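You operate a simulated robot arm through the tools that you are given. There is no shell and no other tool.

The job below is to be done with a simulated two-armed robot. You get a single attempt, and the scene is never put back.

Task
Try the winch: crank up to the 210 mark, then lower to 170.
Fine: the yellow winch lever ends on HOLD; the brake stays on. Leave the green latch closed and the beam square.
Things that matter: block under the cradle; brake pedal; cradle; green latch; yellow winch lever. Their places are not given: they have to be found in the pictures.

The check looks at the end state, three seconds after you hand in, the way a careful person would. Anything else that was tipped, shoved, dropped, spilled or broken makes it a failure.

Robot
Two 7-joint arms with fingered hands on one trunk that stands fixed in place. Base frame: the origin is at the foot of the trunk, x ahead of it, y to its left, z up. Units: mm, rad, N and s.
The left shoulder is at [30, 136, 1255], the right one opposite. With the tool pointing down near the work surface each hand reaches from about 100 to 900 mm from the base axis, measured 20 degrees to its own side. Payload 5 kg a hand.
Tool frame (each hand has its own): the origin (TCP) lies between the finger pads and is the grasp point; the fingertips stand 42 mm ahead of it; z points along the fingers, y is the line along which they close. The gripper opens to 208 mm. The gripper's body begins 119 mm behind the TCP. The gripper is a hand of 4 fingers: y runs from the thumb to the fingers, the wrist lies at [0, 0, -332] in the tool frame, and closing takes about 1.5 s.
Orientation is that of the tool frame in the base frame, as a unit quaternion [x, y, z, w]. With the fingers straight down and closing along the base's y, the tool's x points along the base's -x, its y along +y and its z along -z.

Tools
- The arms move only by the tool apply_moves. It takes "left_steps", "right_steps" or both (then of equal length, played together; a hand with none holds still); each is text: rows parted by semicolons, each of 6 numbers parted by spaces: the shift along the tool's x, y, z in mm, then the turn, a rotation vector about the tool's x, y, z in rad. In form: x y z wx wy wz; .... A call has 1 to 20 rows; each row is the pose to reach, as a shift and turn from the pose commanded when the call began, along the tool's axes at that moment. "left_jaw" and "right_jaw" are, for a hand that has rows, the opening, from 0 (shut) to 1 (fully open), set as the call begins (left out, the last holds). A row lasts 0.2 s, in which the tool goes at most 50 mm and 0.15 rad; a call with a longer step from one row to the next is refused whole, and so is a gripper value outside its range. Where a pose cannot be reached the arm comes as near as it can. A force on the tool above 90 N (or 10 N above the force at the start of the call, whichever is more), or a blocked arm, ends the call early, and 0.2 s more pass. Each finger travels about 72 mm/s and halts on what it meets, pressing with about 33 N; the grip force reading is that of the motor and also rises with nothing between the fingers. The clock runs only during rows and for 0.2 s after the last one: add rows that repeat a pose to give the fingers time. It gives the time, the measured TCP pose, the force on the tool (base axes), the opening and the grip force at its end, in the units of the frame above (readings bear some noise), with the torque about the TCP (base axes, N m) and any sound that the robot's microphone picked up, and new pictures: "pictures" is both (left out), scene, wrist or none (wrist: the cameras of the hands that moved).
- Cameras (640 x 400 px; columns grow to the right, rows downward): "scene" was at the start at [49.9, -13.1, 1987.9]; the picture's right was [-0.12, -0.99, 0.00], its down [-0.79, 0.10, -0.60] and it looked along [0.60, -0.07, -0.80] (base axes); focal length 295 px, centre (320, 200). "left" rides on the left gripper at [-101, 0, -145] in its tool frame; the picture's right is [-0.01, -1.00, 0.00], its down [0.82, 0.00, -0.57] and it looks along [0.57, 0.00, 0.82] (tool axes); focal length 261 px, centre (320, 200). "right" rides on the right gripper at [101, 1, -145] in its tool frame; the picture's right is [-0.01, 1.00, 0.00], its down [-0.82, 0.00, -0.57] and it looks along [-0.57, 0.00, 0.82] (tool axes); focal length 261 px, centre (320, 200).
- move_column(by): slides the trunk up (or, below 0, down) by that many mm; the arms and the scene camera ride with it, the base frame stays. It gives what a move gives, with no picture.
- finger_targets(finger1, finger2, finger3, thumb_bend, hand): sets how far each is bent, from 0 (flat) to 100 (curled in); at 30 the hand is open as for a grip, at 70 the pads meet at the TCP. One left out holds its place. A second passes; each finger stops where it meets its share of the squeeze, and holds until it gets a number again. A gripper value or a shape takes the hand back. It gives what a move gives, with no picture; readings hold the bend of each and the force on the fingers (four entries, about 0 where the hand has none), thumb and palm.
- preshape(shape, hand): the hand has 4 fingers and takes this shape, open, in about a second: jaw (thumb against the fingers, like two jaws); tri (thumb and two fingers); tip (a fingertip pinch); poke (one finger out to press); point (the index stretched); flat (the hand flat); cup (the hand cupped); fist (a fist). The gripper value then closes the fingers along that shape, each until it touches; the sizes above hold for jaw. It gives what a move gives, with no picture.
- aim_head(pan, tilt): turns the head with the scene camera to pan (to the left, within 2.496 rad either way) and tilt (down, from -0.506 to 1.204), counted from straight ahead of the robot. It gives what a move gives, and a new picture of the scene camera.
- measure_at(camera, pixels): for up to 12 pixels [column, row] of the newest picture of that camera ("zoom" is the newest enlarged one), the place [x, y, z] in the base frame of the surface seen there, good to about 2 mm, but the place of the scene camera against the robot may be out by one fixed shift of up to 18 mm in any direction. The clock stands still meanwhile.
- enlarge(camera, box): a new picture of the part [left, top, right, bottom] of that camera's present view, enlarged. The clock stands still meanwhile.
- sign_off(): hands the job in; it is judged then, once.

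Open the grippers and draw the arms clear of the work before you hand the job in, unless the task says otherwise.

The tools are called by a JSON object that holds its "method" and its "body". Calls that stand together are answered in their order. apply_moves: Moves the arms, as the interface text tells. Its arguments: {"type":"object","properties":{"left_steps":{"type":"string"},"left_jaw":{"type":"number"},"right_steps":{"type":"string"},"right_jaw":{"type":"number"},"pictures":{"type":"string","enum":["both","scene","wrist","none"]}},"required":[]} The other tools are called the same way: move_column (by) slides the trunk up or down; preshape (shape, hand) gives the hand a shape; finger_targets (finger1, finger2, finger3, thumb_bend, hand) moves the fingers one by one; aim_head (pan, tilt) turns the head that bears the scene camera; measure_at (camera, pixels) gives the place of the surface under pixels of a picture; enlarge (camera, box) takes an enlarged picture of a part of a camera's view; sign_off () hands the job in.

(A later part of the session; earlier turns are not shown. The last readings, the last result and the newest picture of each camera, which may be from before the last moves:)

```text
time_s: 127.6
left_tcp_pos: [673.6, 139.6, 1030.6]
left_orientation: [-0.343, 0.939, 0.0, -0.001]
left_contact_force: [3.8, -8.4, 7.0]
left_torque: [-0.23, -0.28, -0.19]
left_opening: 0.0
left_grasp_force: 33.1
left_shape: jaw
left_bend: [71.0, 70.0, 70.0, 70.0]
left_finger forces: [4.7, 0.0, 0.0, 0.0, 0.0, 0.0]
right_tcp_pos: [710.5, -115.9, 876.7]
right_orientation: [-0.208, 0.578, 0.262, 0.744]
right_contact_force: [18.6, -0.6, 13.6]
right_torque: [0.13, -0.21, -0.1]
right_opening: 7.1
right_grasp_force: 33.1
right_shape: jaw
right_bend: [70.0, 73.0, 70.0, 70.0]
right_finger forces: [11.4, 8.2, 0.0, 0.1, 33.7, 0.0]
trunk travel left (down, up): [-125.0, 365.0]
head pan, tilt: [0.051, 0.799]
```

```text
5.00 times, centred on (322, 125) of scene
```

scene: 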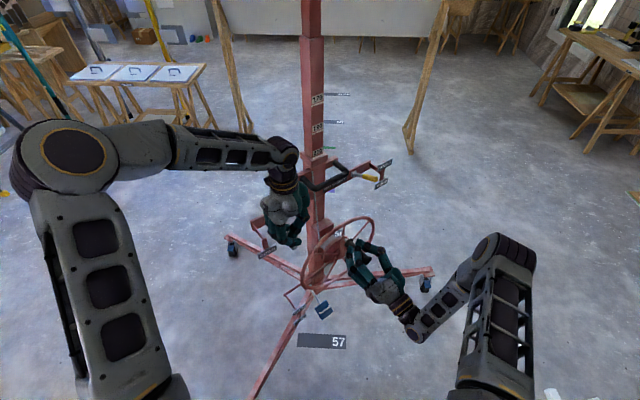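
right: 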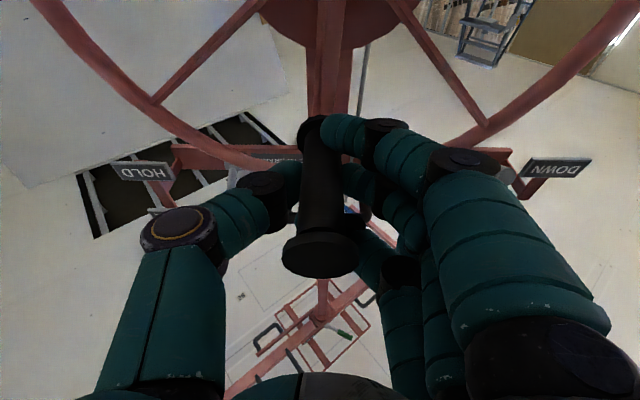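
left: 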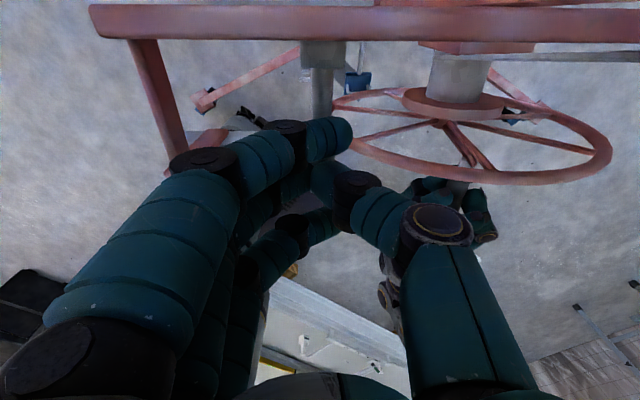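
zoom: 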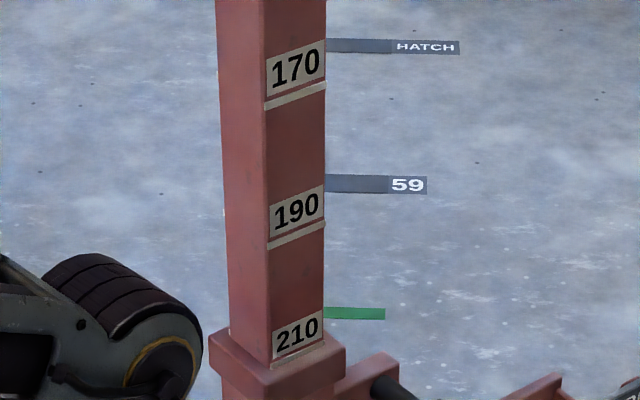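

With the gray lever held DOWN the crank now turns back freely with no extra force. Keeping it pressed, I lower: first a quarter turn to check behaviour.

{"method": "apply_moves", "body": {"right_steps": "2 -19 0 0 0 0;5.3 -38 -0.7 0 0 0;14 -55 -2.5 0 0 0;25 -71 -5.1 0 0 0;38 -84 -8.5 0 0 0;53.7 -96.3 -12 0 0 0;70 -104 -16 0 0 0;88.4 -111.2 -20.5 0 0 0;88.4 -111.2 -20.5 0 0 0", "pictures": "both"}}

{"method": "enlarge", "body": {"camera": "scene", "box": [300, 85, 345, 165]}}

```text
time_s: 129.6
left_tcp_pos: [674.9, 138.8, 1029.2]
left_orientation: [-0.344, 0.939, 0.0, 0.0]
left_contact_force: [2.1, -7.2, 5.8]
left_torque: [-0.28, -0.18, -0.21]
left_opening: 0.1
left_grasp_force: 33.5
left_shape: jaw
left_bend: [71.0, 70.0, 70.0, 70.0]
left_finger forces: [3.0, 0.0, 0.0, 0.0, 0.0, 0.0]
right_tcp_pos: [781.1, -198.6, 783.5]
right_orientation: [-0.208, 0.581, 0.262, 0.742]
right_contact_force: [7.7, 1.8, -12.8]
right_torque: [-0.7, 0.7, 0.29]
right_opening: 6.3
right_grasp_force: 33.3
right_shape: jaw
right_bend: [70.0, 72.0, 70.0, 70.0]
right_finger forces: [29.6, 9.2, 0.1, 0.1, 28.0, 0.0]
trunk travel left (down, up): [-125.0, 365.0]
head pan, tilt: [0.051, 0.799]
```

scene: 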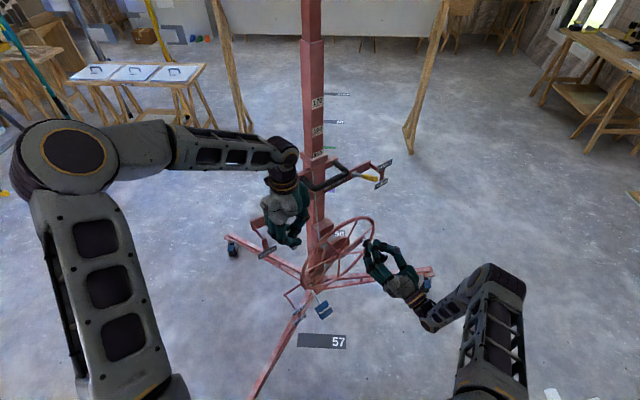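
right: 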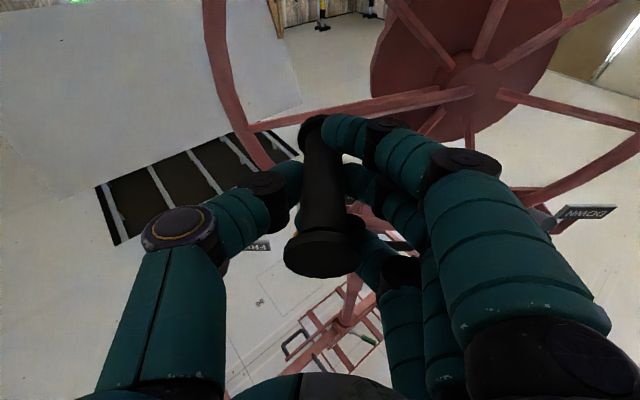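

```text
5.00 times, centred on (322, 125) of scene
```

zoom: 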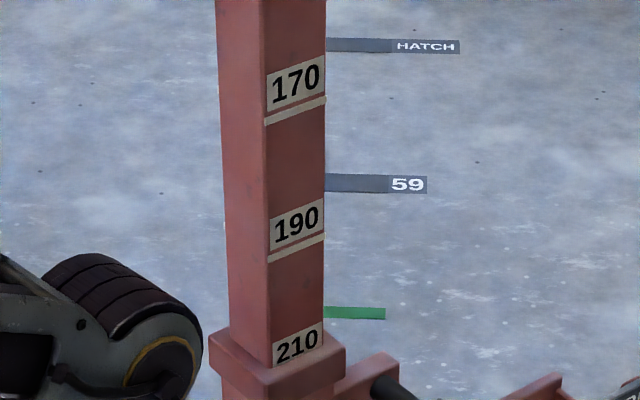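

Lowering works smoothly (the 210 line has sunk below the collar). I continue with a full lowering turn while the left hand keeps the gray lever down.

{"method": "apply_moves", "body": {"right_steps": "37.5 -3.1 -9.4 0 0 0;74.1 5.8 -18.8 0 0 0;106 26.1 -27.2 0 0 0;130.4 55.5 -33.9 0 0 0;144.7 91.4 -38.1 0 0 0;147.6 130.1 -39.5 0 0 0;138.7 167.8 -37.9 0 0 0;119 200.9 -33.4 0 0 0;90.3 226.2 -26.6 0 0 0;55.6 241 -18 0 0 0;18 244.1 -8.6 0 0 0;-18.5 235.2 0.8 0 0 0;-50.5 215 9.2 0 0 0;-74.9 185.5 15.9 0 0 0;-89.1 149.7 20.1 0 0 0;-92 110.9 21.4 0 0 0;-83.2 73.2 19.8 0 0 0;-63.4 40.1 15.4 0 0 0;-34.8 14.9 8.5 0 0 0;0 0 0 0 0 0", "pictures": "both"}}

{"method": "enlarge", "body": {"camera": "scene", "box": [220, 85, 345, 270]}}

```text
time_s: 133.8
left_tcp_pos: [675.8, 139.9, 1028.7]
left_orientation: [-0.343, 0.939, 0.001, -0.002]
left_contact_force: [2.5, -8.4, 4.6]
left_torque: [-0.32, 0.02, -0.23]
left_opening: 0.1
left_grasp_force: 32.8
left_shape: jaw
left_bend: [71.0, 70.0, 70.0, 70.0]
left_finger forces: [3.4, 0.0, 0.0, 0.0, 0.0, 0.0]
right_tcp_pos: [782.1, -200.0, 780.4]
right_orientation: [-0.208, 0.582, 0.263, 0.741]
right_contact_force: [1.6, -4.6, -16.7]
right_torque: [-0.76, 0.83, 0.4]
right_opening: 6.8
right_grasp_force: 33.3
right_shape: jaw
right_bend: [70.0, 72.0, 70.0, 70.0]
right_finger forces: [34.7, 9.5, 0.0, 0.1, 29.4, 0.0]
trunk travel left (down, up): [-125.0, 365.0]
head pan, tilt: [0.051, 0.799]
```

scene: 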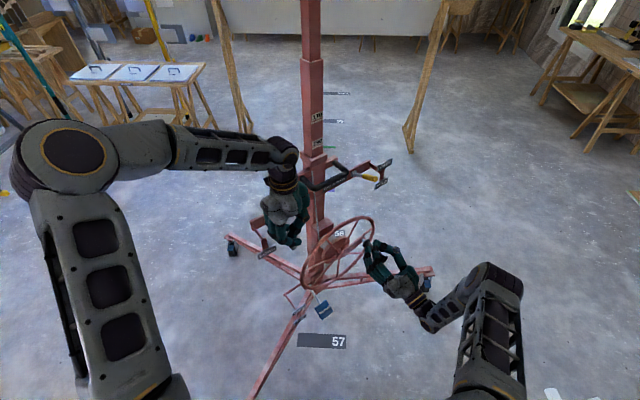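
right: 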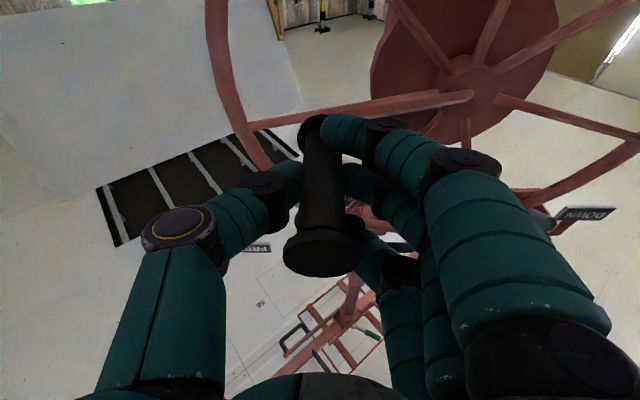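

```text
2.16 times, centred on (282, 178) of scene
```

zoom: 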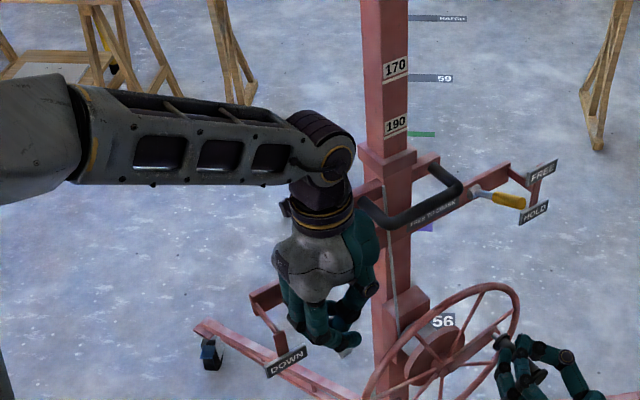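

Cradle is at about 188 and all forces are low. Next full lowering turn.

{"method": "apply_moves", "body": {"right_steps": "37.5 -3.1 -9.4 0 0 0;74.1 5.8 -18.8 0 0 0;106 26.1 -27.2 0 0 0;130.4 55.5 -33.9 0 0 0;144.7 91.4 -38.1 0 0 0;147.6 130.1 -39.5 0 0 0;138.7 167.8 -37.9 0 0 0;119 200.9 -33.4 0 0 0;90.3 226.2 -26.6 0 0 0;55.6 241 -18 0 0 0;18 244.1 -8.6 0 0 0;-18.5 235.2 0.8 0 0 0;-50.5 215 9.2 0 0 0;-74.9 185.5 15.9 0 0 0;-89.1 149.7 20.1 0 0 0;-92 110.9 21.4 0 0 0;-83.2 73.2 19.8 0 0 0;-63.4 40.1 15.4 0 0 0;-34.8 14.9 8.5 0 0 0;0 0 0 0 0 0", "pictures": "both"}}

{"method": "enlarge", "body": {"camera": "scene", "box": [220, 85, 345, 270]}}

```text
time_s: 138.0
left_tcp_pos: [675.5, 139.7, 1028.5]
left_orientation: [-0.344, 0.939, 0.001, -0.003]
left_contact_force: [1.3, -10.3, 4.5]
left_torque: [-0.34, 0.05, -0.21]
left_opening: 0.5
left_grasp_force: 33.1
left_shape: jaw
left_bend: [71.0, 70.0, 70.0, 70.0]
left_finger forces: [3.4, 0.0, 0.0, 0.0, 0.0, 0.1]
right_tcp_pos: [782.9, -200.2, 780.4]
right_orientation: [-0.208, 0.581, 0.263, 0.741]
right_contact_force: [-1.1, -2.0, -18.1]
right_torque: [-0.88, 0.94, 0.52]
right_opening: 6.9
right_grasp_force: 32.9
right_shape: jaw
right_bend: [70.0, 72.0, 70.0, 70.0]
right_finger forces: [37.8, 10.4, 0.1, 0.0, 29.3, 0.0]
trunk travel left (down, up): [-125.0, 365.0]
head pan, tilt: [0.051, 0.799]
```

scene: 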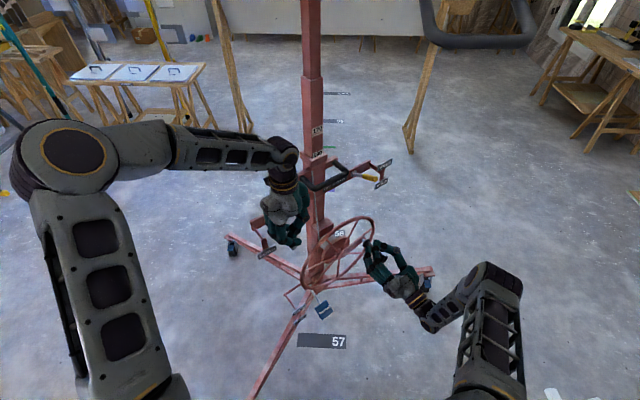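
right: 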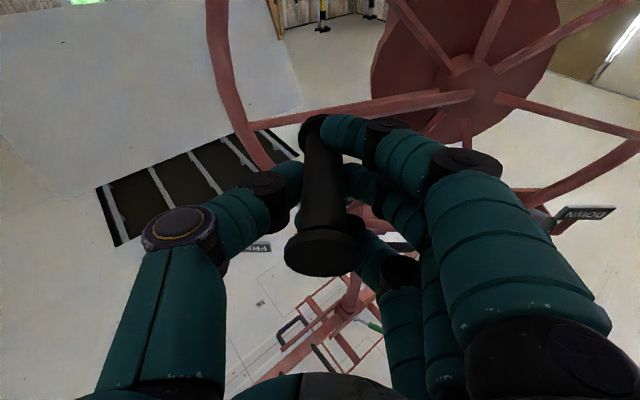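

```text
2.16 times, centred on (282, 178) of scene
```

zoom: 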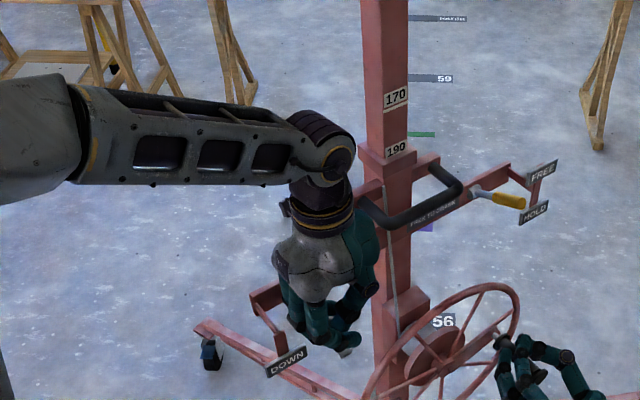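

The 190 label is sinking at the collar (reading ≈188). Another full lowering turn takes it to about 178.

{"method": "apply_moves", "body": {"right_steps": "37.5 -3.1 -9.4 0 0 0;74.1 5.8 -18.8 0 0 0;106 26.1 -27.2 0 0 0;130.4 55.5 -33.9 0 0 0;144.7 91.4 -38.1 0 0 0;147.6 130.1 -39.5 0 0 0;138.7 167.8 -37.9 0 0 0;119 200.9 -33.4 0 0 0;90.3 226.2 -26.6 0 0 0;55.6 241 -18 0 0 0;18 244.1 -8.6 0 0 0;-18.5 235.2 0.8 0 0 0;-50.5 215 9.2 0 0 0;-74.9 185.5 15.9 0 0 0;-89.1 149.7 20.1 0 0 0;-92 110.9 21.4 0 0 0;-83.2 73.2 19.8 0 0 0;-63.4 40.1 15.4 0 0 0;-34.8 14.9 8.5 0 0 0;0 0 0 0 0 0", "pictures": "both"}}

{"method": "enlarge", "body": {"camera": "scene", "box": [220, 85, 345, 270]}}

```text
time_s: 142.2
left_tcp_pos: [673.2, 138.8, 1030.0]
left_orientation: [-0.343, 0.939, 0.002, -0.001]
left_contact_force: [1.2, -6.6, 3.9]
left_torque: [-0.21, 0.01, -0.16]
left_opening: 0.1
left_grasp_force: 32.7
left_shape: jaw
left_bend: [71.0, 70.0, 70.0, 70.0]
left_finger forces: [3.2, 0.0, 0.0, 0.0, 0.1, 0.1]
right_tcp_pos: [783.6, -201.2, 779.6]
right_orientation: [-0.207, 0.581, 0.262, 0.742]
right_contact_force: [-20.3, -15.1, -17.6]
right_torque: [-0.96, 1.06, 0.69]
right_opening: 8.0
right_grasp_force: 33.0
right_shape: jaw
right_bend: [71.0, 73.0, 70.0, 70.0]
right_finger forces: [41.6, 11.7, 0.1, 0.0, 32.8, 0.1]
trunk travel left (down, up): [-125.0, 365.0]
head pan, tilt: [0.051, 0.799]
```

scene: 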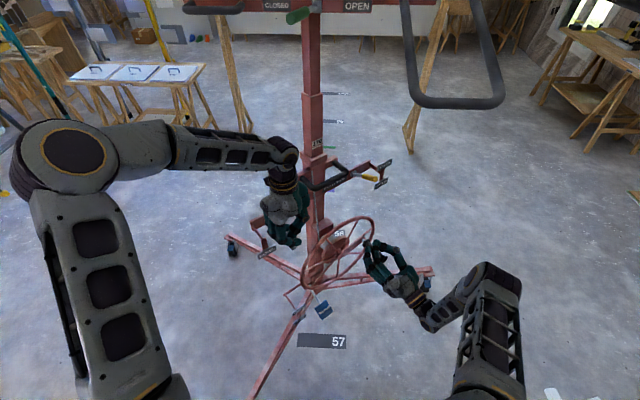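
right: 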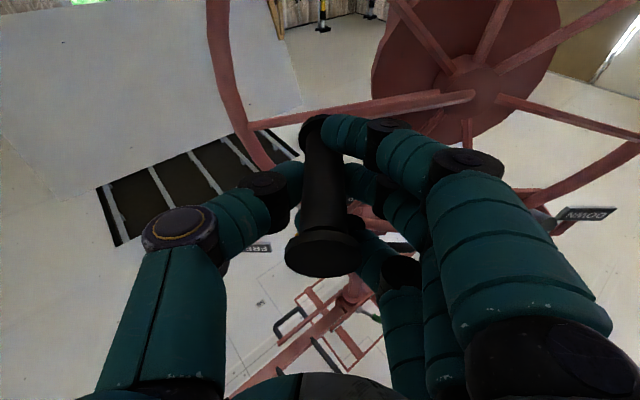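

```text
2.16 times, centred on (282, 178) of scene
```

zoom: 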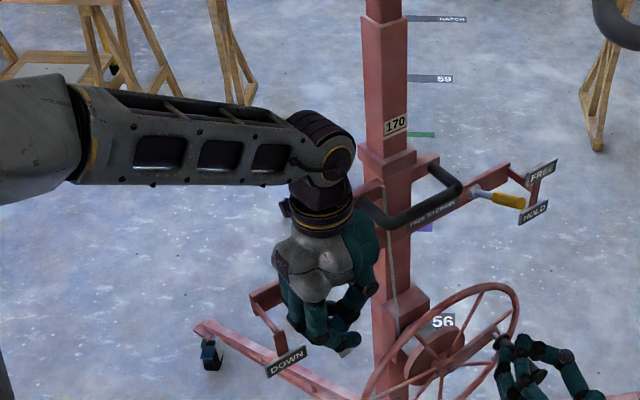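

Reading ≈178. I now lower about 252° more (to just above 170) and then fine-tune with the mark line in view.

{"method": "apply_moves", "body": {"right_steps": "37.5 -3.1 -9.4 0 0 0;74.1 5.8 -18.8 0 0 0;106 26.1 -27.2 0 0 0;130.4 55.5 -33.9 0 0 0;144.7 91.4 -38.1 0 0 0;147.6 130.1 -39.5 0 0 0;138.7 167.8 -37.9 0 0 0;119 200.9 -33.4 0 0 0;90.3 226.2 -26.6 0 0 0;55.6 241 -18 0 0 0;18 244.1 -8.6 0 0 0;-18.5 235.2 0.8 0 0 0;-50.5 215 9.2 0 0 0;-74.9 185.5 15.9 0 0 0;-74.9 185.5 15.9 0 0 0", "pictures": "scene"}}

{"method": "enlarge", "body": {"camera": "scene", "box": [305, 130, 340, 170]}}

```text
time_s: 145.4
left_tcp_pos: [675.2, 138.9, 1028.9]
left_orientation: [-0.343, 0.939, 0.0, -0.001]
left_contact_force: [0.6, -7.3, 5.7]
left_torque: [-0.23, -0.16, -0.19]
left_opening: 0.0
left_grasp_force: 32.9
left_shape: jaw
left_bend: [71.0, 70.0, 70.0, 70.0]
left_finger forces: [3.4, 0.1, 0.1, 0.0, 0.1, 0.0]
right_tcp_pos: [664.0, -59.0, 858.0]
right_orientation: [-0.208, 0.581, 0.262, 0.742]
right_contact_force: [6.2, -22.5, -20.4]
right_torque: [-0.81, 0.84, -0.61]
right_opening: 8.3
right_grasp_force: 33.0
right_shape: jaw
right_bend: [70.0, 73.0, 70.0, 71.0]
right_finger forces: [36.0, 7.2, 0.0, 0.0, 39.3, 0.0]
trunk travel left (down, up): [-125.0, 365.0]
head pan, tilt: [0.051, 0.799]
```

scene: 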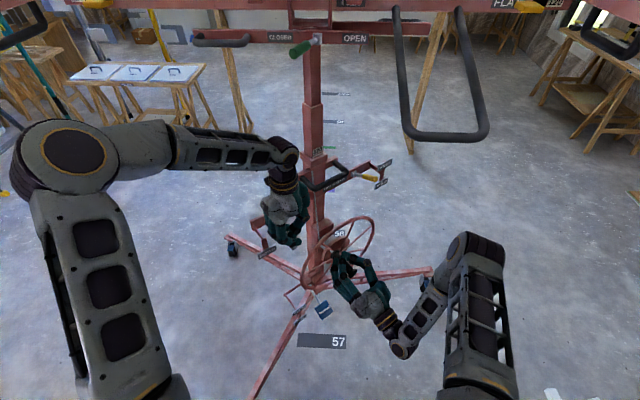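

```text
10.00 times, centred on (322, 150) of scene
```

zoom: 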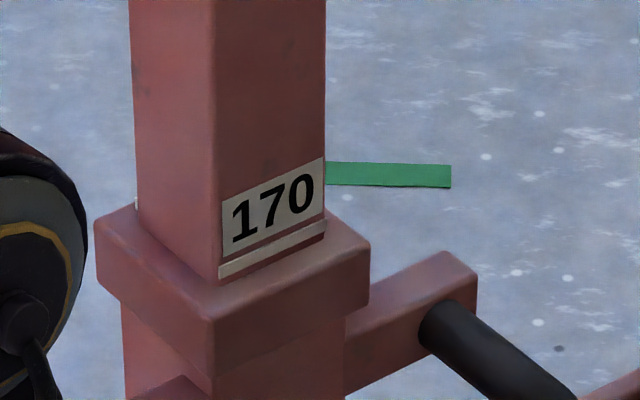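

The 170 line is still about 5 mm above the collar (reading ≈171). I lower about 36° more in small rows and check.

{"method": "apply_moves", "body": {"right_steps": "-8 -18 2.2 0 0 0;-14.2 -35.8 4.2 0 0 0;-16.5 -55 5.2 0 0 0;-17.1 -72 5.5 0 0 0;-17.1 -72 5.5 0 0 0", "pictures": "scene"}}

{"method": "enlarge", "body": {"camera": "scene", "box": [305, 130, 340, 170]}}

{"method": "enlarge", "body": {"camera": "scene", "box": [312, 145, 332, 165]}}

```text
time_s: 146.6
left_tcp_pos: [674.8, 138.2, 1028.9]
left_orientation: [-0.343, 0.939, 0.001, 0.0]
left_contact_force: [0.2, -6.8, 4.6]
left_torque: [-0.22, -0.11, -0.21]
left_opening: 0.0
left_grasp_force: 33.0
left_shape: jaw
left_bend: [71.0, 70.0, 70.0, 70.0]
left_finger forces: [3.7, 0.0, 0.1, 0.0, 0.0, 0.0]
right_tcp_pos: [709.3, -115.5, 876.6]
right_orientation: [-0.207, 0.581, 0.262, 0.742]
right_contact_force: [-3.7, -18.4, -34.6]
right_torque: [-1.34, 1.42, 0.04]
right_opening: 8.8
right_grasp_force: 33.1
right_shape: jaw
right_bend: [71.0, 73.0, 70.0, 71.0]
right_finger forces: [49.3, 8.7, 0.0, 0.1, 35.2, 0.0]
trunk travel left (down, up): [-125.0, 365.0]
head pan, tilt: [0.051, 0.799]
```

scene: 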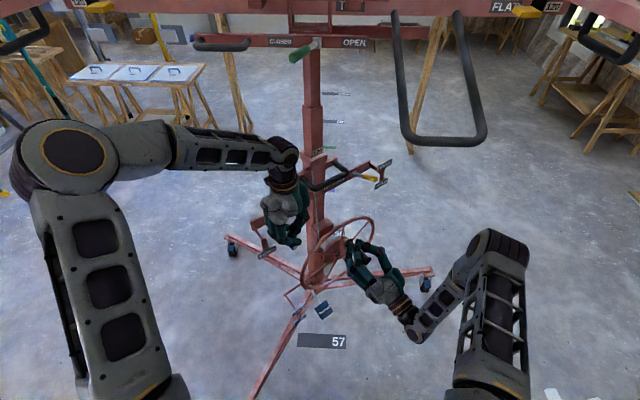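

```text
10.00 times, centred on (322, 150) of scene
```

zoom: 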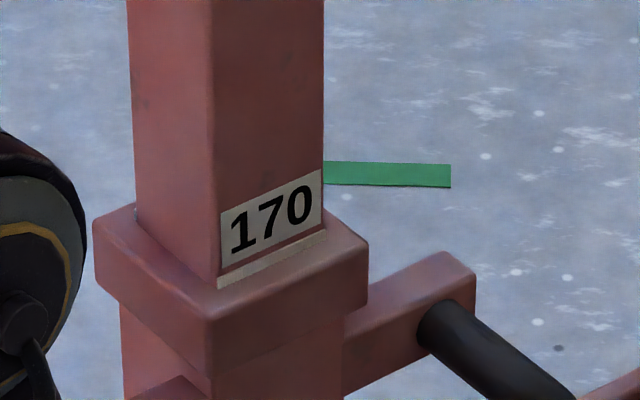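

```text
16.00 times, centred on (322, 155) of scene
```

zoom: 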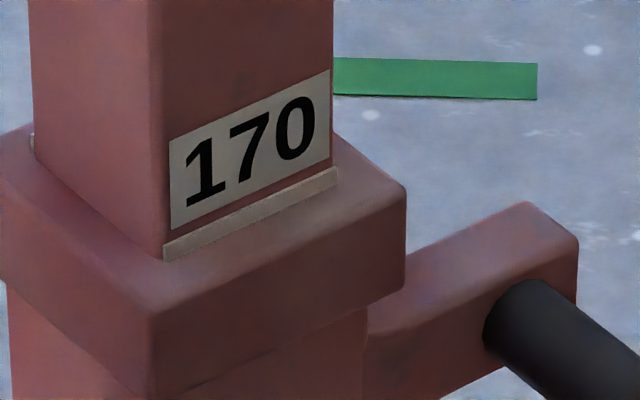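

The 170 line is now right at the collar top, partly at its edge: reading 170. Holding the crank, I lift the left hand off the gray lever to let it return.

{"method": "apply_moves", "body": {"left_steps": "0 0 -10 0 0 0;0 0 -20 0 0 0;0 0 -30 0 0 0;0 0 -45 0 0 0;0 0 -65 0 0 0;0 0 -90 0 0 0;0 0 -120 0 0 0;0 0 -120 0 0 0", "pictures": "both"}}

{"method": "enlarge", "body": {"camera": "scene", "box": [220, 120, 400, 270]}}

```text
time_s: 148.4
left_tcp_pos: [674.6, 137.9, 1149.0]
left_orientation: [-0.343, 0.939, 0.001, 0.0]
left_contact_force: [-0.3, 0.3, 0.5]
left_torque: [-0.01, -0.05, 0.0]
left_opening: 0.0
left_grasp_force: 33.4
left_shape: jaw
left_bend: [70.0, 70.0, 70.0, 70.0]
left_finger forces: [0.1, 0.1, 0.0, 0.0, 0.0, 0.0]
right_tcp_pos: [710.2, -113.7, 877.0]
right_orientation: [-0.209, 0.581, 0.262, 0.742]
right_contact_force: [-6.4, -20.2, -36.6]
right_torque: [-1.37, 1.46, -0.04]
right_opening: 8.7
right_grasp_force: 32.3
right_shape: jaw
right_bend: [71.0, 73.0, 70.0, 71.0]
right_finger forces: [50.4, 8.9, 0.0, 0.1, 35.6, 0.0]
trunk travel left (down, up): [-125.0, 365.0]
head pan, tilt: [0.051, 0.799]
```

scene: 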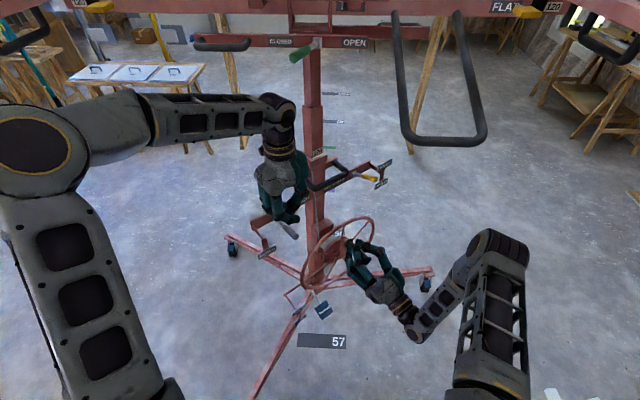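
left: 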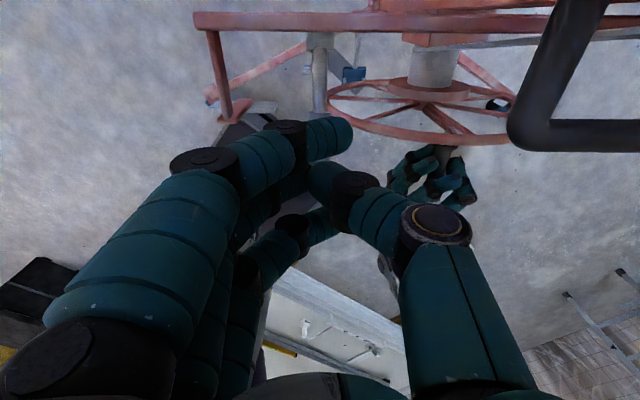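

```text
2.67 times, centred on (310, 195) of scene
```

zoom: 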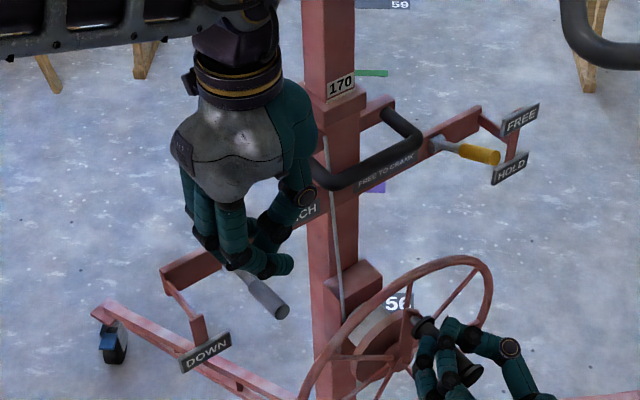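

The gray lever sprang back to its rest position and the reading stays 170. Before letting go of the crank I test that the ratchet holds by nudging the handle 8 mm in the lowering direction.

{"method": "apply_moves", "body": {"right_steps": "0 -4 0 0 0 0;0 -8 0 0 0 0;0 -8 0 0 0 0", "pictures": "scene"}}

{"method": "enlarge", "body": {"camera": "scene", "box": [312, 145, 332, 165]}}

```text
time_s: 149.2
left_tcp_pos: [674.3, 138.5, 1148.3]
left_orientation: [-0.343, 0.939, 0.0, -0.001]
left_contact_force: [1.3, -0.1, -0.1]
left_torque: [0.03, 0.02, 0.02]
left_opening: 0.1
left_grasp_force: 33.4
left_shape: jaw
left_bend: [70.0, 70.0, 70.0, 70.0]
left_finger forces: [0.1, 0.0, 0.0, 0.0, 0.0, 0.0]
right_tcp_pos: [713.2, -117.9, 876.1]
right_orientation: [-0.21, 0.581, 0.263, 0.741]
right_contact_force: [-19.6, -9.1, -36.5]
right_torque: [-1.5, 1.72, 0.8]
right_opening: 8.4
right_grasp_force: 33.0
right_shape: jaw
right_bend: [71.0, 73.0, 70.0, 71.0]
right_finger forces: [54.1, 11.9, 0.0, 0.0, 28.8, 0.0]
trunk travel left (down, up): [-125.0, 365.0]
head pan, tilt: [0.051, 0.799]
```

scene: 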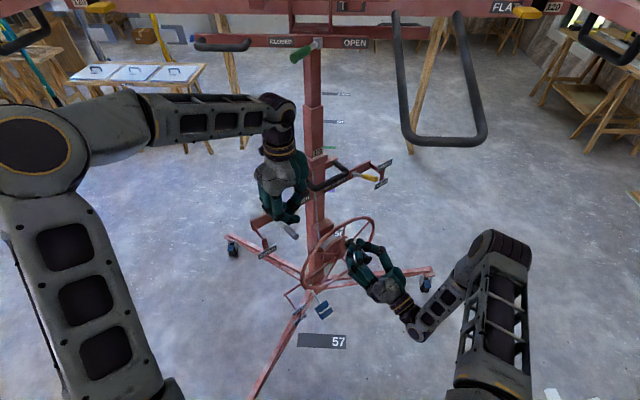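

```text
16.00 times, centred on (322, 155) of scene
```

zoom: 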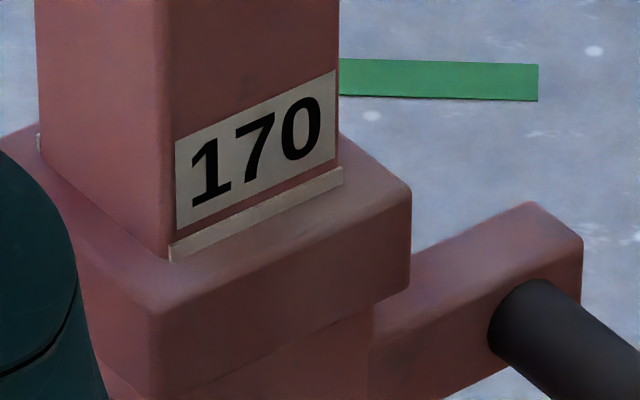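

Inconclusive (17 N change). I push a little further in the lowering direction to confirm the ratchet engages.

{"method": "apply_moves", "body": {"right_steps": "0 -4 0 0 0 0;0 -8 0 0 0 0;0 -12 0 0 0 0;0 -12 0 0 0 0", "pictures": "scene"}}

{"method": "enlarge", "body": {"camera": "scene", "box": [312, 145, 332, 165]}}

```text
time_s: 150.2
left_tcp_pos: [671.9, 139.8, 1150.4]
left_orientation: [-0.343, 0.939, -0.001, 0.0]
left_contact_force: [0.4, 0.1, 0.3]
left_torque: [-0.01, -0.01, 0.01]
left_opening: 0.0
left_grasp_force: 32.9
left_shape: jaw
left_bend: [70.0, 70.0, 70.0, 70.0]
left_finger forces: [0.0, 0.0, 0.0, 0.0, 0.0, 0.0]
right_tcp_pos: [718.4, -124.2, 875.4]
right_orientation: [-0.209, 0.581, 0.264, 0.741]
right_contact_force: [-47.9, 8.9, -33.3]
right_torque: [-1.7, 1.9, 2.55]
right_opening: 7.7
right_grasp_force: 33.1
right_shape: jaw
right_bend: [71.0, 72.0, 70.0, 70.0]
right_finger forces: [59.6, 21.7, 0.0, 0.1, 14.7, 0.1]
trunk travel left (down, up): [-125.0, 365.0]
head pan, tilt: [0.051, 0.799]
```

scene: 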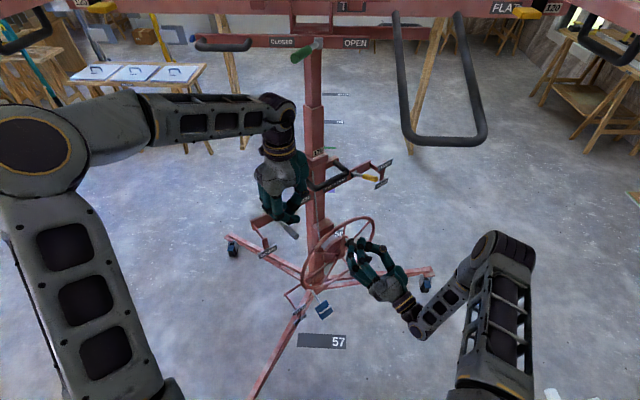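

```text
16.00 times, centred on (322, 155) of scene
```

zoom: 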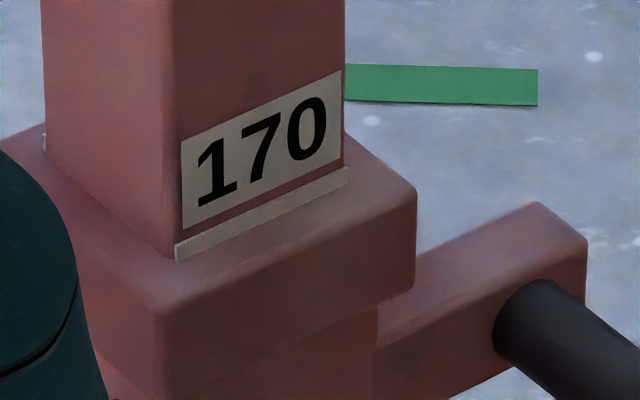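

Resistance rises to 38 N while the mark stays put, so the ratchet is holding at 170. I unload the hand, open it and back away from the crank handle along its axis.

{"method": "apply_moves", "body": {"right_steps": "2 6 0 0 0 0;4 12 0 0 0 0;4 14 0 0 0 0", "pictures": "none"}}

{"method": "apply_moves", "body": {"right_steps": "0 0 0 0 0 0;0 0 0 0 0 0;0 0 0 0 0 0;0 0 0 0 0 0;0 0 0 0 0 0;-7 0 -29 0 0 0;-15 0 -58 0 0 0;-22 0 -87 0 0 0;-29 0 -116 0 0 0;-37 0 -145 0 0 0;-37 0 -145 0 0 0", "right_jaw": 0.5, "pictures": "both"}}

{"method": "enlarge", "body": {"camera": "scene", "box": [312, 145, 332, 165]}}

```text
time_s: 151.0
left_tcp_pos: [675.2, 137.8, 1150.6]
left_orientation: [-0.343, 0.939, 0.001, 0.0]
left_contact_force: [-0.2, 0.8, -0.3]
left_torque: [-0.01, 0.01, 0.0]
left_opening: 0.1
left_grasp_force: 33.0
left_shape: jaw
left_bend: [70.0, 70.0, 70.0, 70.0]
left_finger forces: [0.0, 0.0, 0.0, 0.0, 0.0, 0.1]
right_tcp_pos: [715.5, -118.9, 875.3]
right_orientation: [-0.207, 0.579, 0.26, 0.744]
right_contact_force: [-20.6, -17.4, -16.8]
right_torque: [-1.04, 1.09, 0.69]
right_opening: 8.1
right_grasp_force: 32.9
right_shape: jaw
right_bend: [71.0, 72.0, 70.0, 71.0]
right_finger forces: [44.2, 14.6, 0.1, 0.0, 34.1, 0.0]
trunk travel left (down, up): [-125.0, 365.0]
head pan, tilt: [0.051, 0.799]
```

```text
time_s: 153.4
left_tcp_pos: [673.4, 140.0, 1149.6]
left_orientation: [-0.343, 0.939, 0.0, 0.0]
left_contact_force: [0.8, 0.1, 0.7]
left_torque: [-0.04, 0.04, 0.0]
left_opening: 0.0
left_grasp_force: 33.2
left_shape: jaw
left_bend: [70.0, 70.0, 70.0, 70.0]
left_finger forces: [0.0, 0.1, 0.0, 0.1, 0.0, 0.1]
right_tcp_pos: [598.1, -209.9, 876.3]
right_orientation: [-0.209, 0.58, 0.262, 0.743]
right_contact_force: [-0.2, 0.3, -1.0]
right_torque: [-0.01, -0.02, -0.01]
right_opening: 103.4
right_grasp_force: 0.0
right_shape: jaw
right_bend: [73.0, 73.0, 73.0, 70.0]
right_finger forces: [0.0, 0.1, 0.0, 0.0, 0.1, 0.1]
trunk travel left (down, up): [-125.0, 365.0]
head pan, tilt: [0.051, 0.799]
```

scene: 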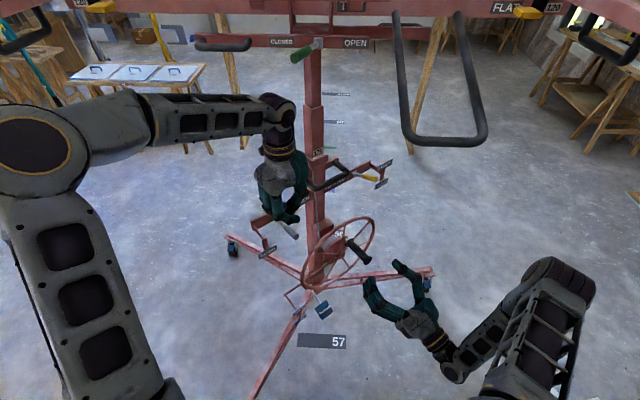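
right: 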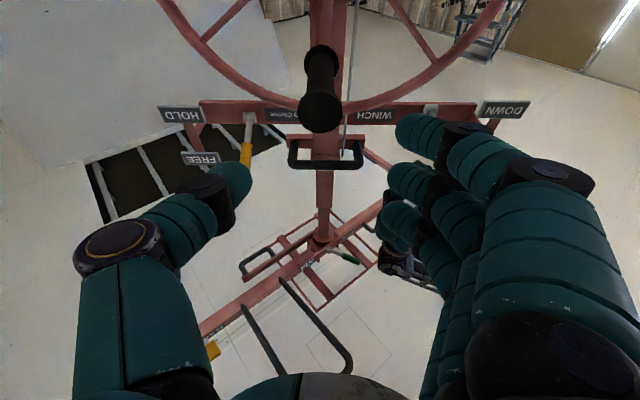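

```text
16.00 times, centred on (322, 155) of scene
```

zoom: 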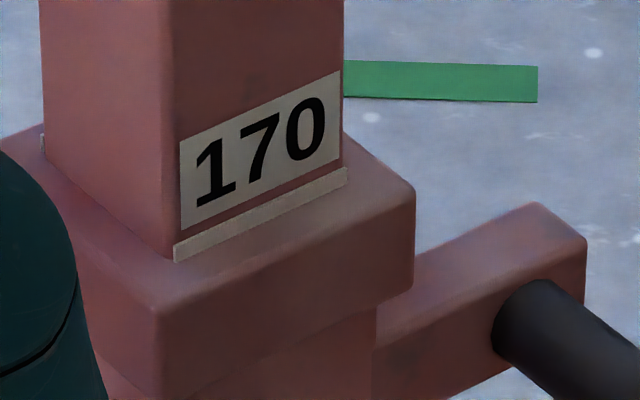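

The ratchet holds the cradle at 170 with the crank released. I draw the left hand up and away from the gray lever, while the right hand rises clear and goes to a stand-off in front of the yellow lever at FREE height.

{"method": "apply_moves", "body": {"left_steps": "0 0 -25 0 0 0;0 0 -51 0 0 0;6 35 -51 0 0 0;12 70 -51 0 0 0;18 105 -51 0 0 0;24 140 -51 0 0 0;30 175 -51 0 0 0;36 210 -51 0 0 0;42.7 245.4 -51 0 0 0;42.7 245.4 -51 0 0 0;42.7 245.4 -51 0 0 0;42.7 245.4 -51 0 0 0;42.7 245.4 -51 0 0 0", "right_steps": "-35 0 9 0 0 0;-69 -0.5 17 0 0 0;-104 -0.7 26 0 0 0;-139 -1 34 0 0 0;-173 -1.2 43 0 0 0;-208 -1.4 51 0 0 0;-200 -26 78 0 0.018 0;-192 -51 104 0 0.035 0;-184 -75 131 0 0.053 0;-176 -100 157 0 0.070 0;-168 -125 184 0 0.088 0;-160.4 -149.5 210.5 0 0.105 0;-160.4 -149.5 210.5 0 0.105 0", "right_jaw": 0.24, "pictures": "both"}}

{"method": "measure_at", "body": {"camera": "right", "pixels": [[320, 150], [315, 140], [315, 160], [318, 120], [250, 140], [380, 140], [320, 170], [310, 130]]}}

```text
time_s: 156.2
left_tcp_pos: [480.5, 299.9, 1201.2]
left_orientation: [-0.344, 0.939, 0.0, 0.0]
left_contact_force: [-0.4, -0.4, 0.7]
left_torque: [0.01, -0.11, -0.03]
left_opening: 0.1
left_grasp_force: 33.3
left_shape: jaw
left_bend: [70.0, 70.0, 70.0, 70.0]
left_finger forces: [0.0, 0.0, 0.0, 0.1, 0.0, 0.0]
right_tcp_pos: [818.2, -221.2, 1083.6]
right_orientation: [-0.222, 0.617, 0.25, 0.712]
right_contact_force: [-0.5, -0.4, -0.1]
right_torque: [0.0, 0.03, -0.02]
right_opening: 50.4
right_grasp_force: 0.1
right_shape: jaw
right_bend: [73.0, 73.0, 73.0, 70.0]
right_finger forces: [0.1, 0.0, 0.0, 0.0, 0.0, 0.0]
trunk travel left (down, up): [-125.0, 365.0]
head pan, tilt: [0.051, 0.799]
```

scene: 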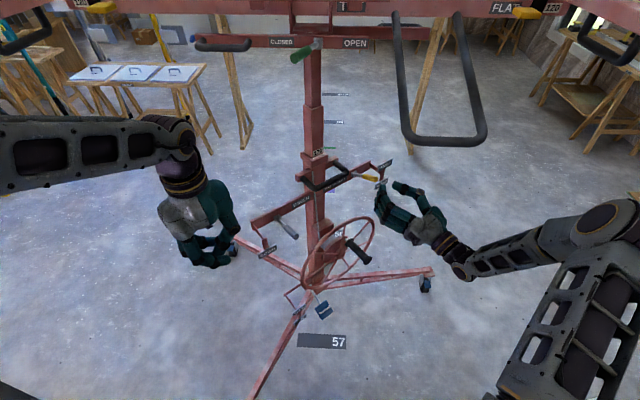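
right: 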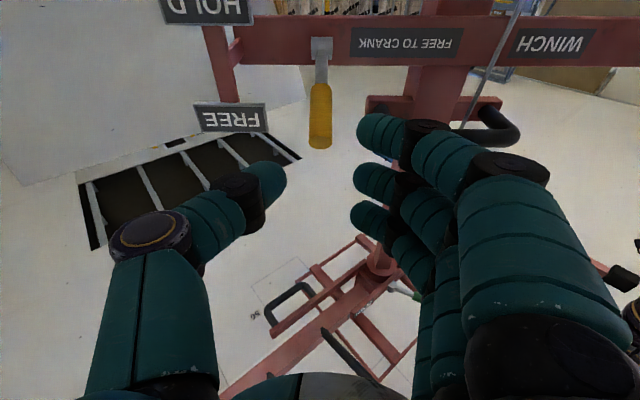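
left: 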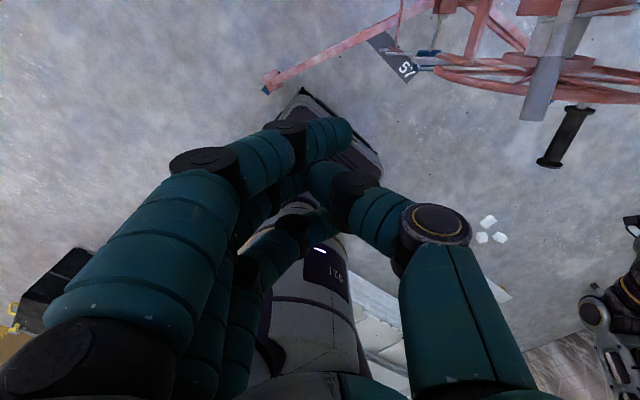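

```text
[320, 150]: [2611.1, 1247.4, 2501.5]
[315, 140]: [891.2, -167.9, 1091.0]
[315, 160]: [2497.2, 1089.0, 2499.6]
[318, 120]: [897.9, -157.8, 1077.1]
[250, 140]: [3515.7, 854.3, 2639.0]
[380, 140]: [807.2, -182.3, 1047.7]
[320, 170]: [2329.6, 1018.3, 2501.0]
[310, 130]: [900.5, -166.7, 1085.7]
```

The yellow lever tip is centred at (320,145), still on FREE. I advance the open right hand over it and close.

{"method": "apply_moves", "body": {"right_steps": "4 0 21 0 0 0;9 0 43 0 0 0;13 0 64 0 0 0;17 0 85 0 0 0;21.7 0 106 0 0 0;21.7 0 106 0 0 0", "pictures": "wrist"}}

{"method": "apply_moves", "body": {"right_steps": "0 0 0 0 0 0;0 0 0 0 0 0;0 0 0 0 0 0;0 0 0 0 0 0;0 0 0 0 0 0", "right_jaw": 0, "pictures": "both"}}

{"method": "enlarge", "body": {"camera": "right", "box": [200, 40, 440, 240]}}

```text
time_s: 157.6
left_tcp_pos: [481.8, 300.0, 1201.0]
left_orientation: [-0.344, 0.939, 0.0, 0.0]
left_contact_force: [0.6, -0.9, -0.4]
left_torque: [0.05, -0.02, -0.03]
left_opening: 0.0
left_grasp_force: 32.7
left_shape: jaw
left_bend: [70.0, 70.0, 70.0, 70.0]
left_finger forces: [0.1, 0.1, 0.0, 0.0, 0.1, 0.1]
right_tcp_pos: [902.7, -155.1, 1076.9]
right_orientation: [-0.221, 0.618, 0.25, 0.712]
right_contact_force: [-0.8, -0.2, -0.1]
right_torque: [-0.01, 0.04, 0.0]
right_opening: 50.3
right_grasp_force: 0.1
right_shape: jaw
right_bend: [73.0, 73.0, 73.0, 70.0]
right_finger forces: [0.0, 0.0, 0.0, 0.0, 0.1, 0.0]
trunk travel left (down, up): [-125.0, 365.0]
head pan, tilt: [0.051, 0.799]
```

right: 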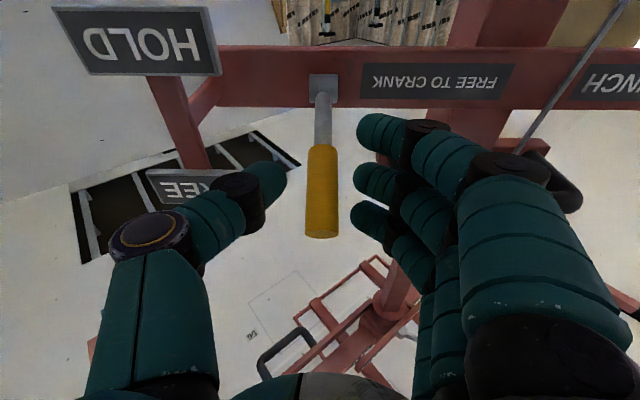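

```text
time_s: 158.8
left_tcp_pos: [483.1, 299.0, 1200.0]
left_orientation: [-0.345, 0.939, 0.0, -0.001]
left_contact_force: [-0.3, 1.2, 0.0]
left_torque: [0.06, -0.03, 0.01]
left_opening: 0.0
left_grasp_force: 32.4
left_shape: jaw
left_bend: [70.0, 70.0, 70.0, 70.0]
left_finger forces: [0.0, 0.0, 0.0, 0.0, 0.0, 0.1]
right_tcp_pos: [904.5, -155.8, 1075.6]
right_orientation: [-0.222, 0.618, 0.251, 0.711]
right_contact_force: [12.6, -5.2, -1.1]
right_torque: [-0.01, 0.01, -0.17]
right_opening: 3.0
right_grasp_force: 33.3
right_shape: jaw
right_bend: [70.0, 71.0, 70.0, 70.0]
right_finger forces: [0.1, 13.0, 0.1, 0.0, 27.0, 0.0]
trunk travel left (down, up): [-125.0, 365.0]
head pan, tilt: [0.051, 0.799]
```

scene: 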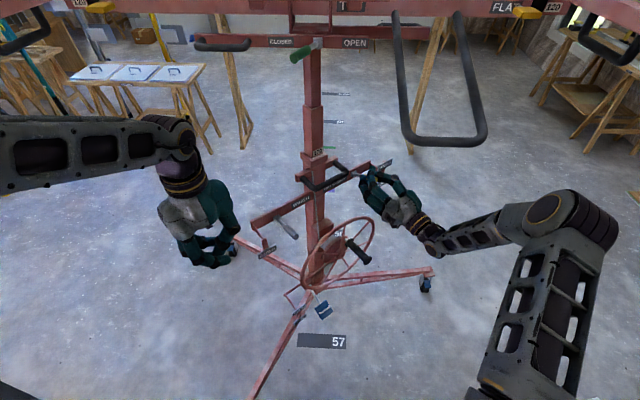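
right: 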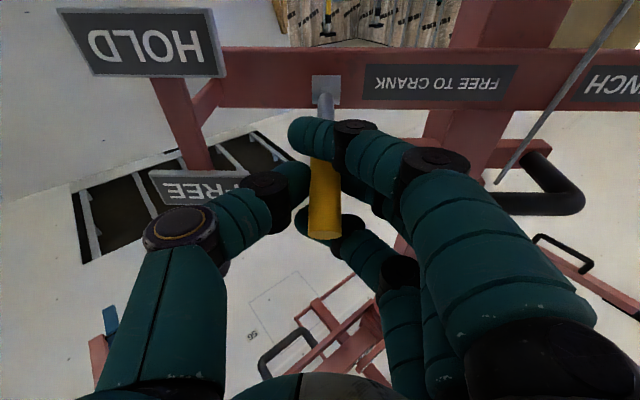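

```text
2.00 times, centred on (320, 140) of right
```

zoom: 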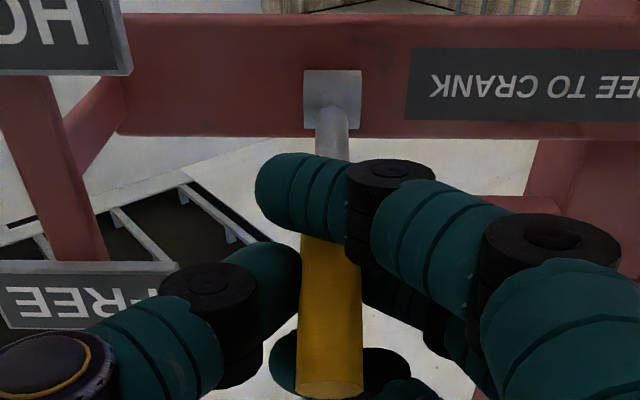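

Grip is good: finger 1 below, finger 3 above, thumb and middle finger on the lever. I bring it down along its arc to HOLD.

{"method": "apply_moves", "body": {"right_steps": "6 0 -4 0 0 0;12.1 0 -7.4 0 0 0;19 0 -10.3 0 0 0;25.5 0 -12.6 0 0 0;32 0 -14.3 0 0 0;39.2 0 -15.6 0 0 0;46 0 -16.2 0 0 0;53.2 0 -16.5 0 0 0;60 0 -16 0 0 0;67.3 0 -15.2 0 0 0;74 0 -13.5 0 0 0;81 0 -11.5 0 0 0;81 0 -11.5 0 0 0", "pictures": "both"}}

{"method": "enlarge", "body": {"camera": "right", "box": [120, 60, 440, 260]}}

```text
time_s: 161.6
left_tcp_pos: [477.9, 298.1, 1204.0]
left_orientation: [-0.343, 0.939, 0.0, 0.001]
left_contact_force: [-0.1, 0.0, -0.4]
left_torque: [-0.01, 0.01, 0.01]
left_opening: 0.0
left_grasp_force: 32.6
left_shape: jaw
left_bend: [70.0, 70.0, 70.0, 70.0]
left_finger forces: [0.1, 0.0, 0.0, 0.1, 0.0, 0.0]
right_tcp_pos: [902.3, -156.8, 1006.3]
right_orientation: [-0.221, 0.611, 0.25, 0.718]
right_contact_force: [-5.8, -26.0, 56.7]
right_torque: [1.07, -1.26, -0.24]
right_opening: 3.6
right_grasp_force: 32.4
right_shape: jaw
right_bend: [70.0, 71.0, 70.0, 71.0]
right_finger forces: [0.0, 21.6, 0.0, 0.0, 43.1, 0.0]
trunk travel left (down, up): [-125.0, 365.0]
head pan, tilt: [0.051, 0.799]
```

scene: 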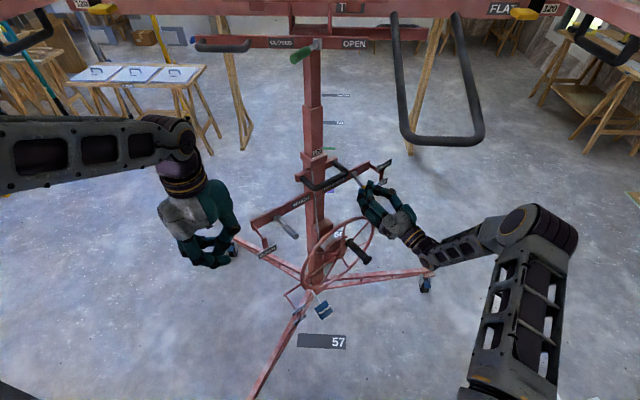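
right: 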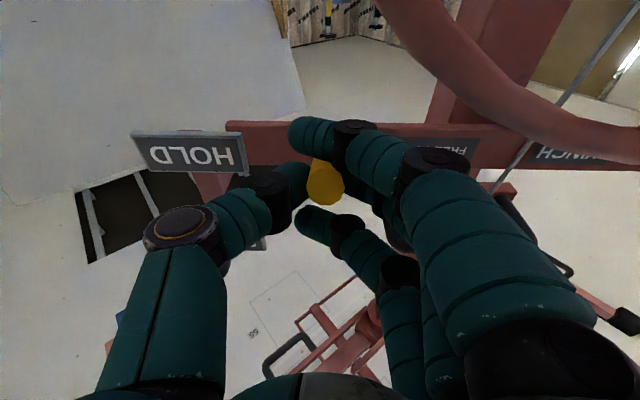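

```text
2.00 times, centred on (280, 160) of right
```

zoom: 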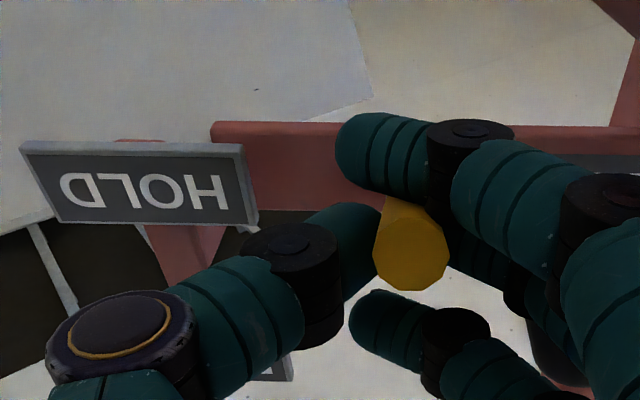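

The lever is down with 57 N resisting at TCP z 1006, apparently at its stop. I measure its tip against the HOLD plate.

{"method": "measure_at", "body": {"camera": "right", "pixels": [[326, 188], [326, 180], [326, 198], [190, 155], [215, 155], [160, 155], [330, 165]]}}

{"method": "enlarge", "body": {"camera": "scene", "box": [330, 150, 410, 210]}}

```text
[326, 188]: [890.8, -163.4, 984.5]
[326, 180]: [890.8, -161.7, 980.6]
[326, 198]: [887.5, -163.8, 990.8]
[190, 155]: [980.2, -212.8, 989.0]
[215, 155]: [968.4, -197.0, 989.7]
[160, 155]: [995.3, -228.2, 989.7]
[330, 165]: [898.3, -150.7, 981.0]
```

```text
6.67 times, centred on (370, 180) of scene
```

zoom: 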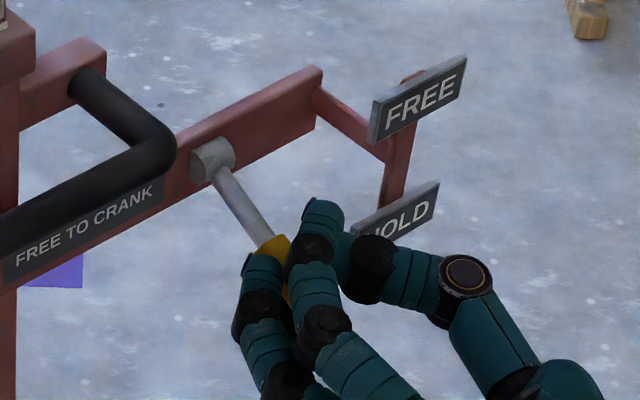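

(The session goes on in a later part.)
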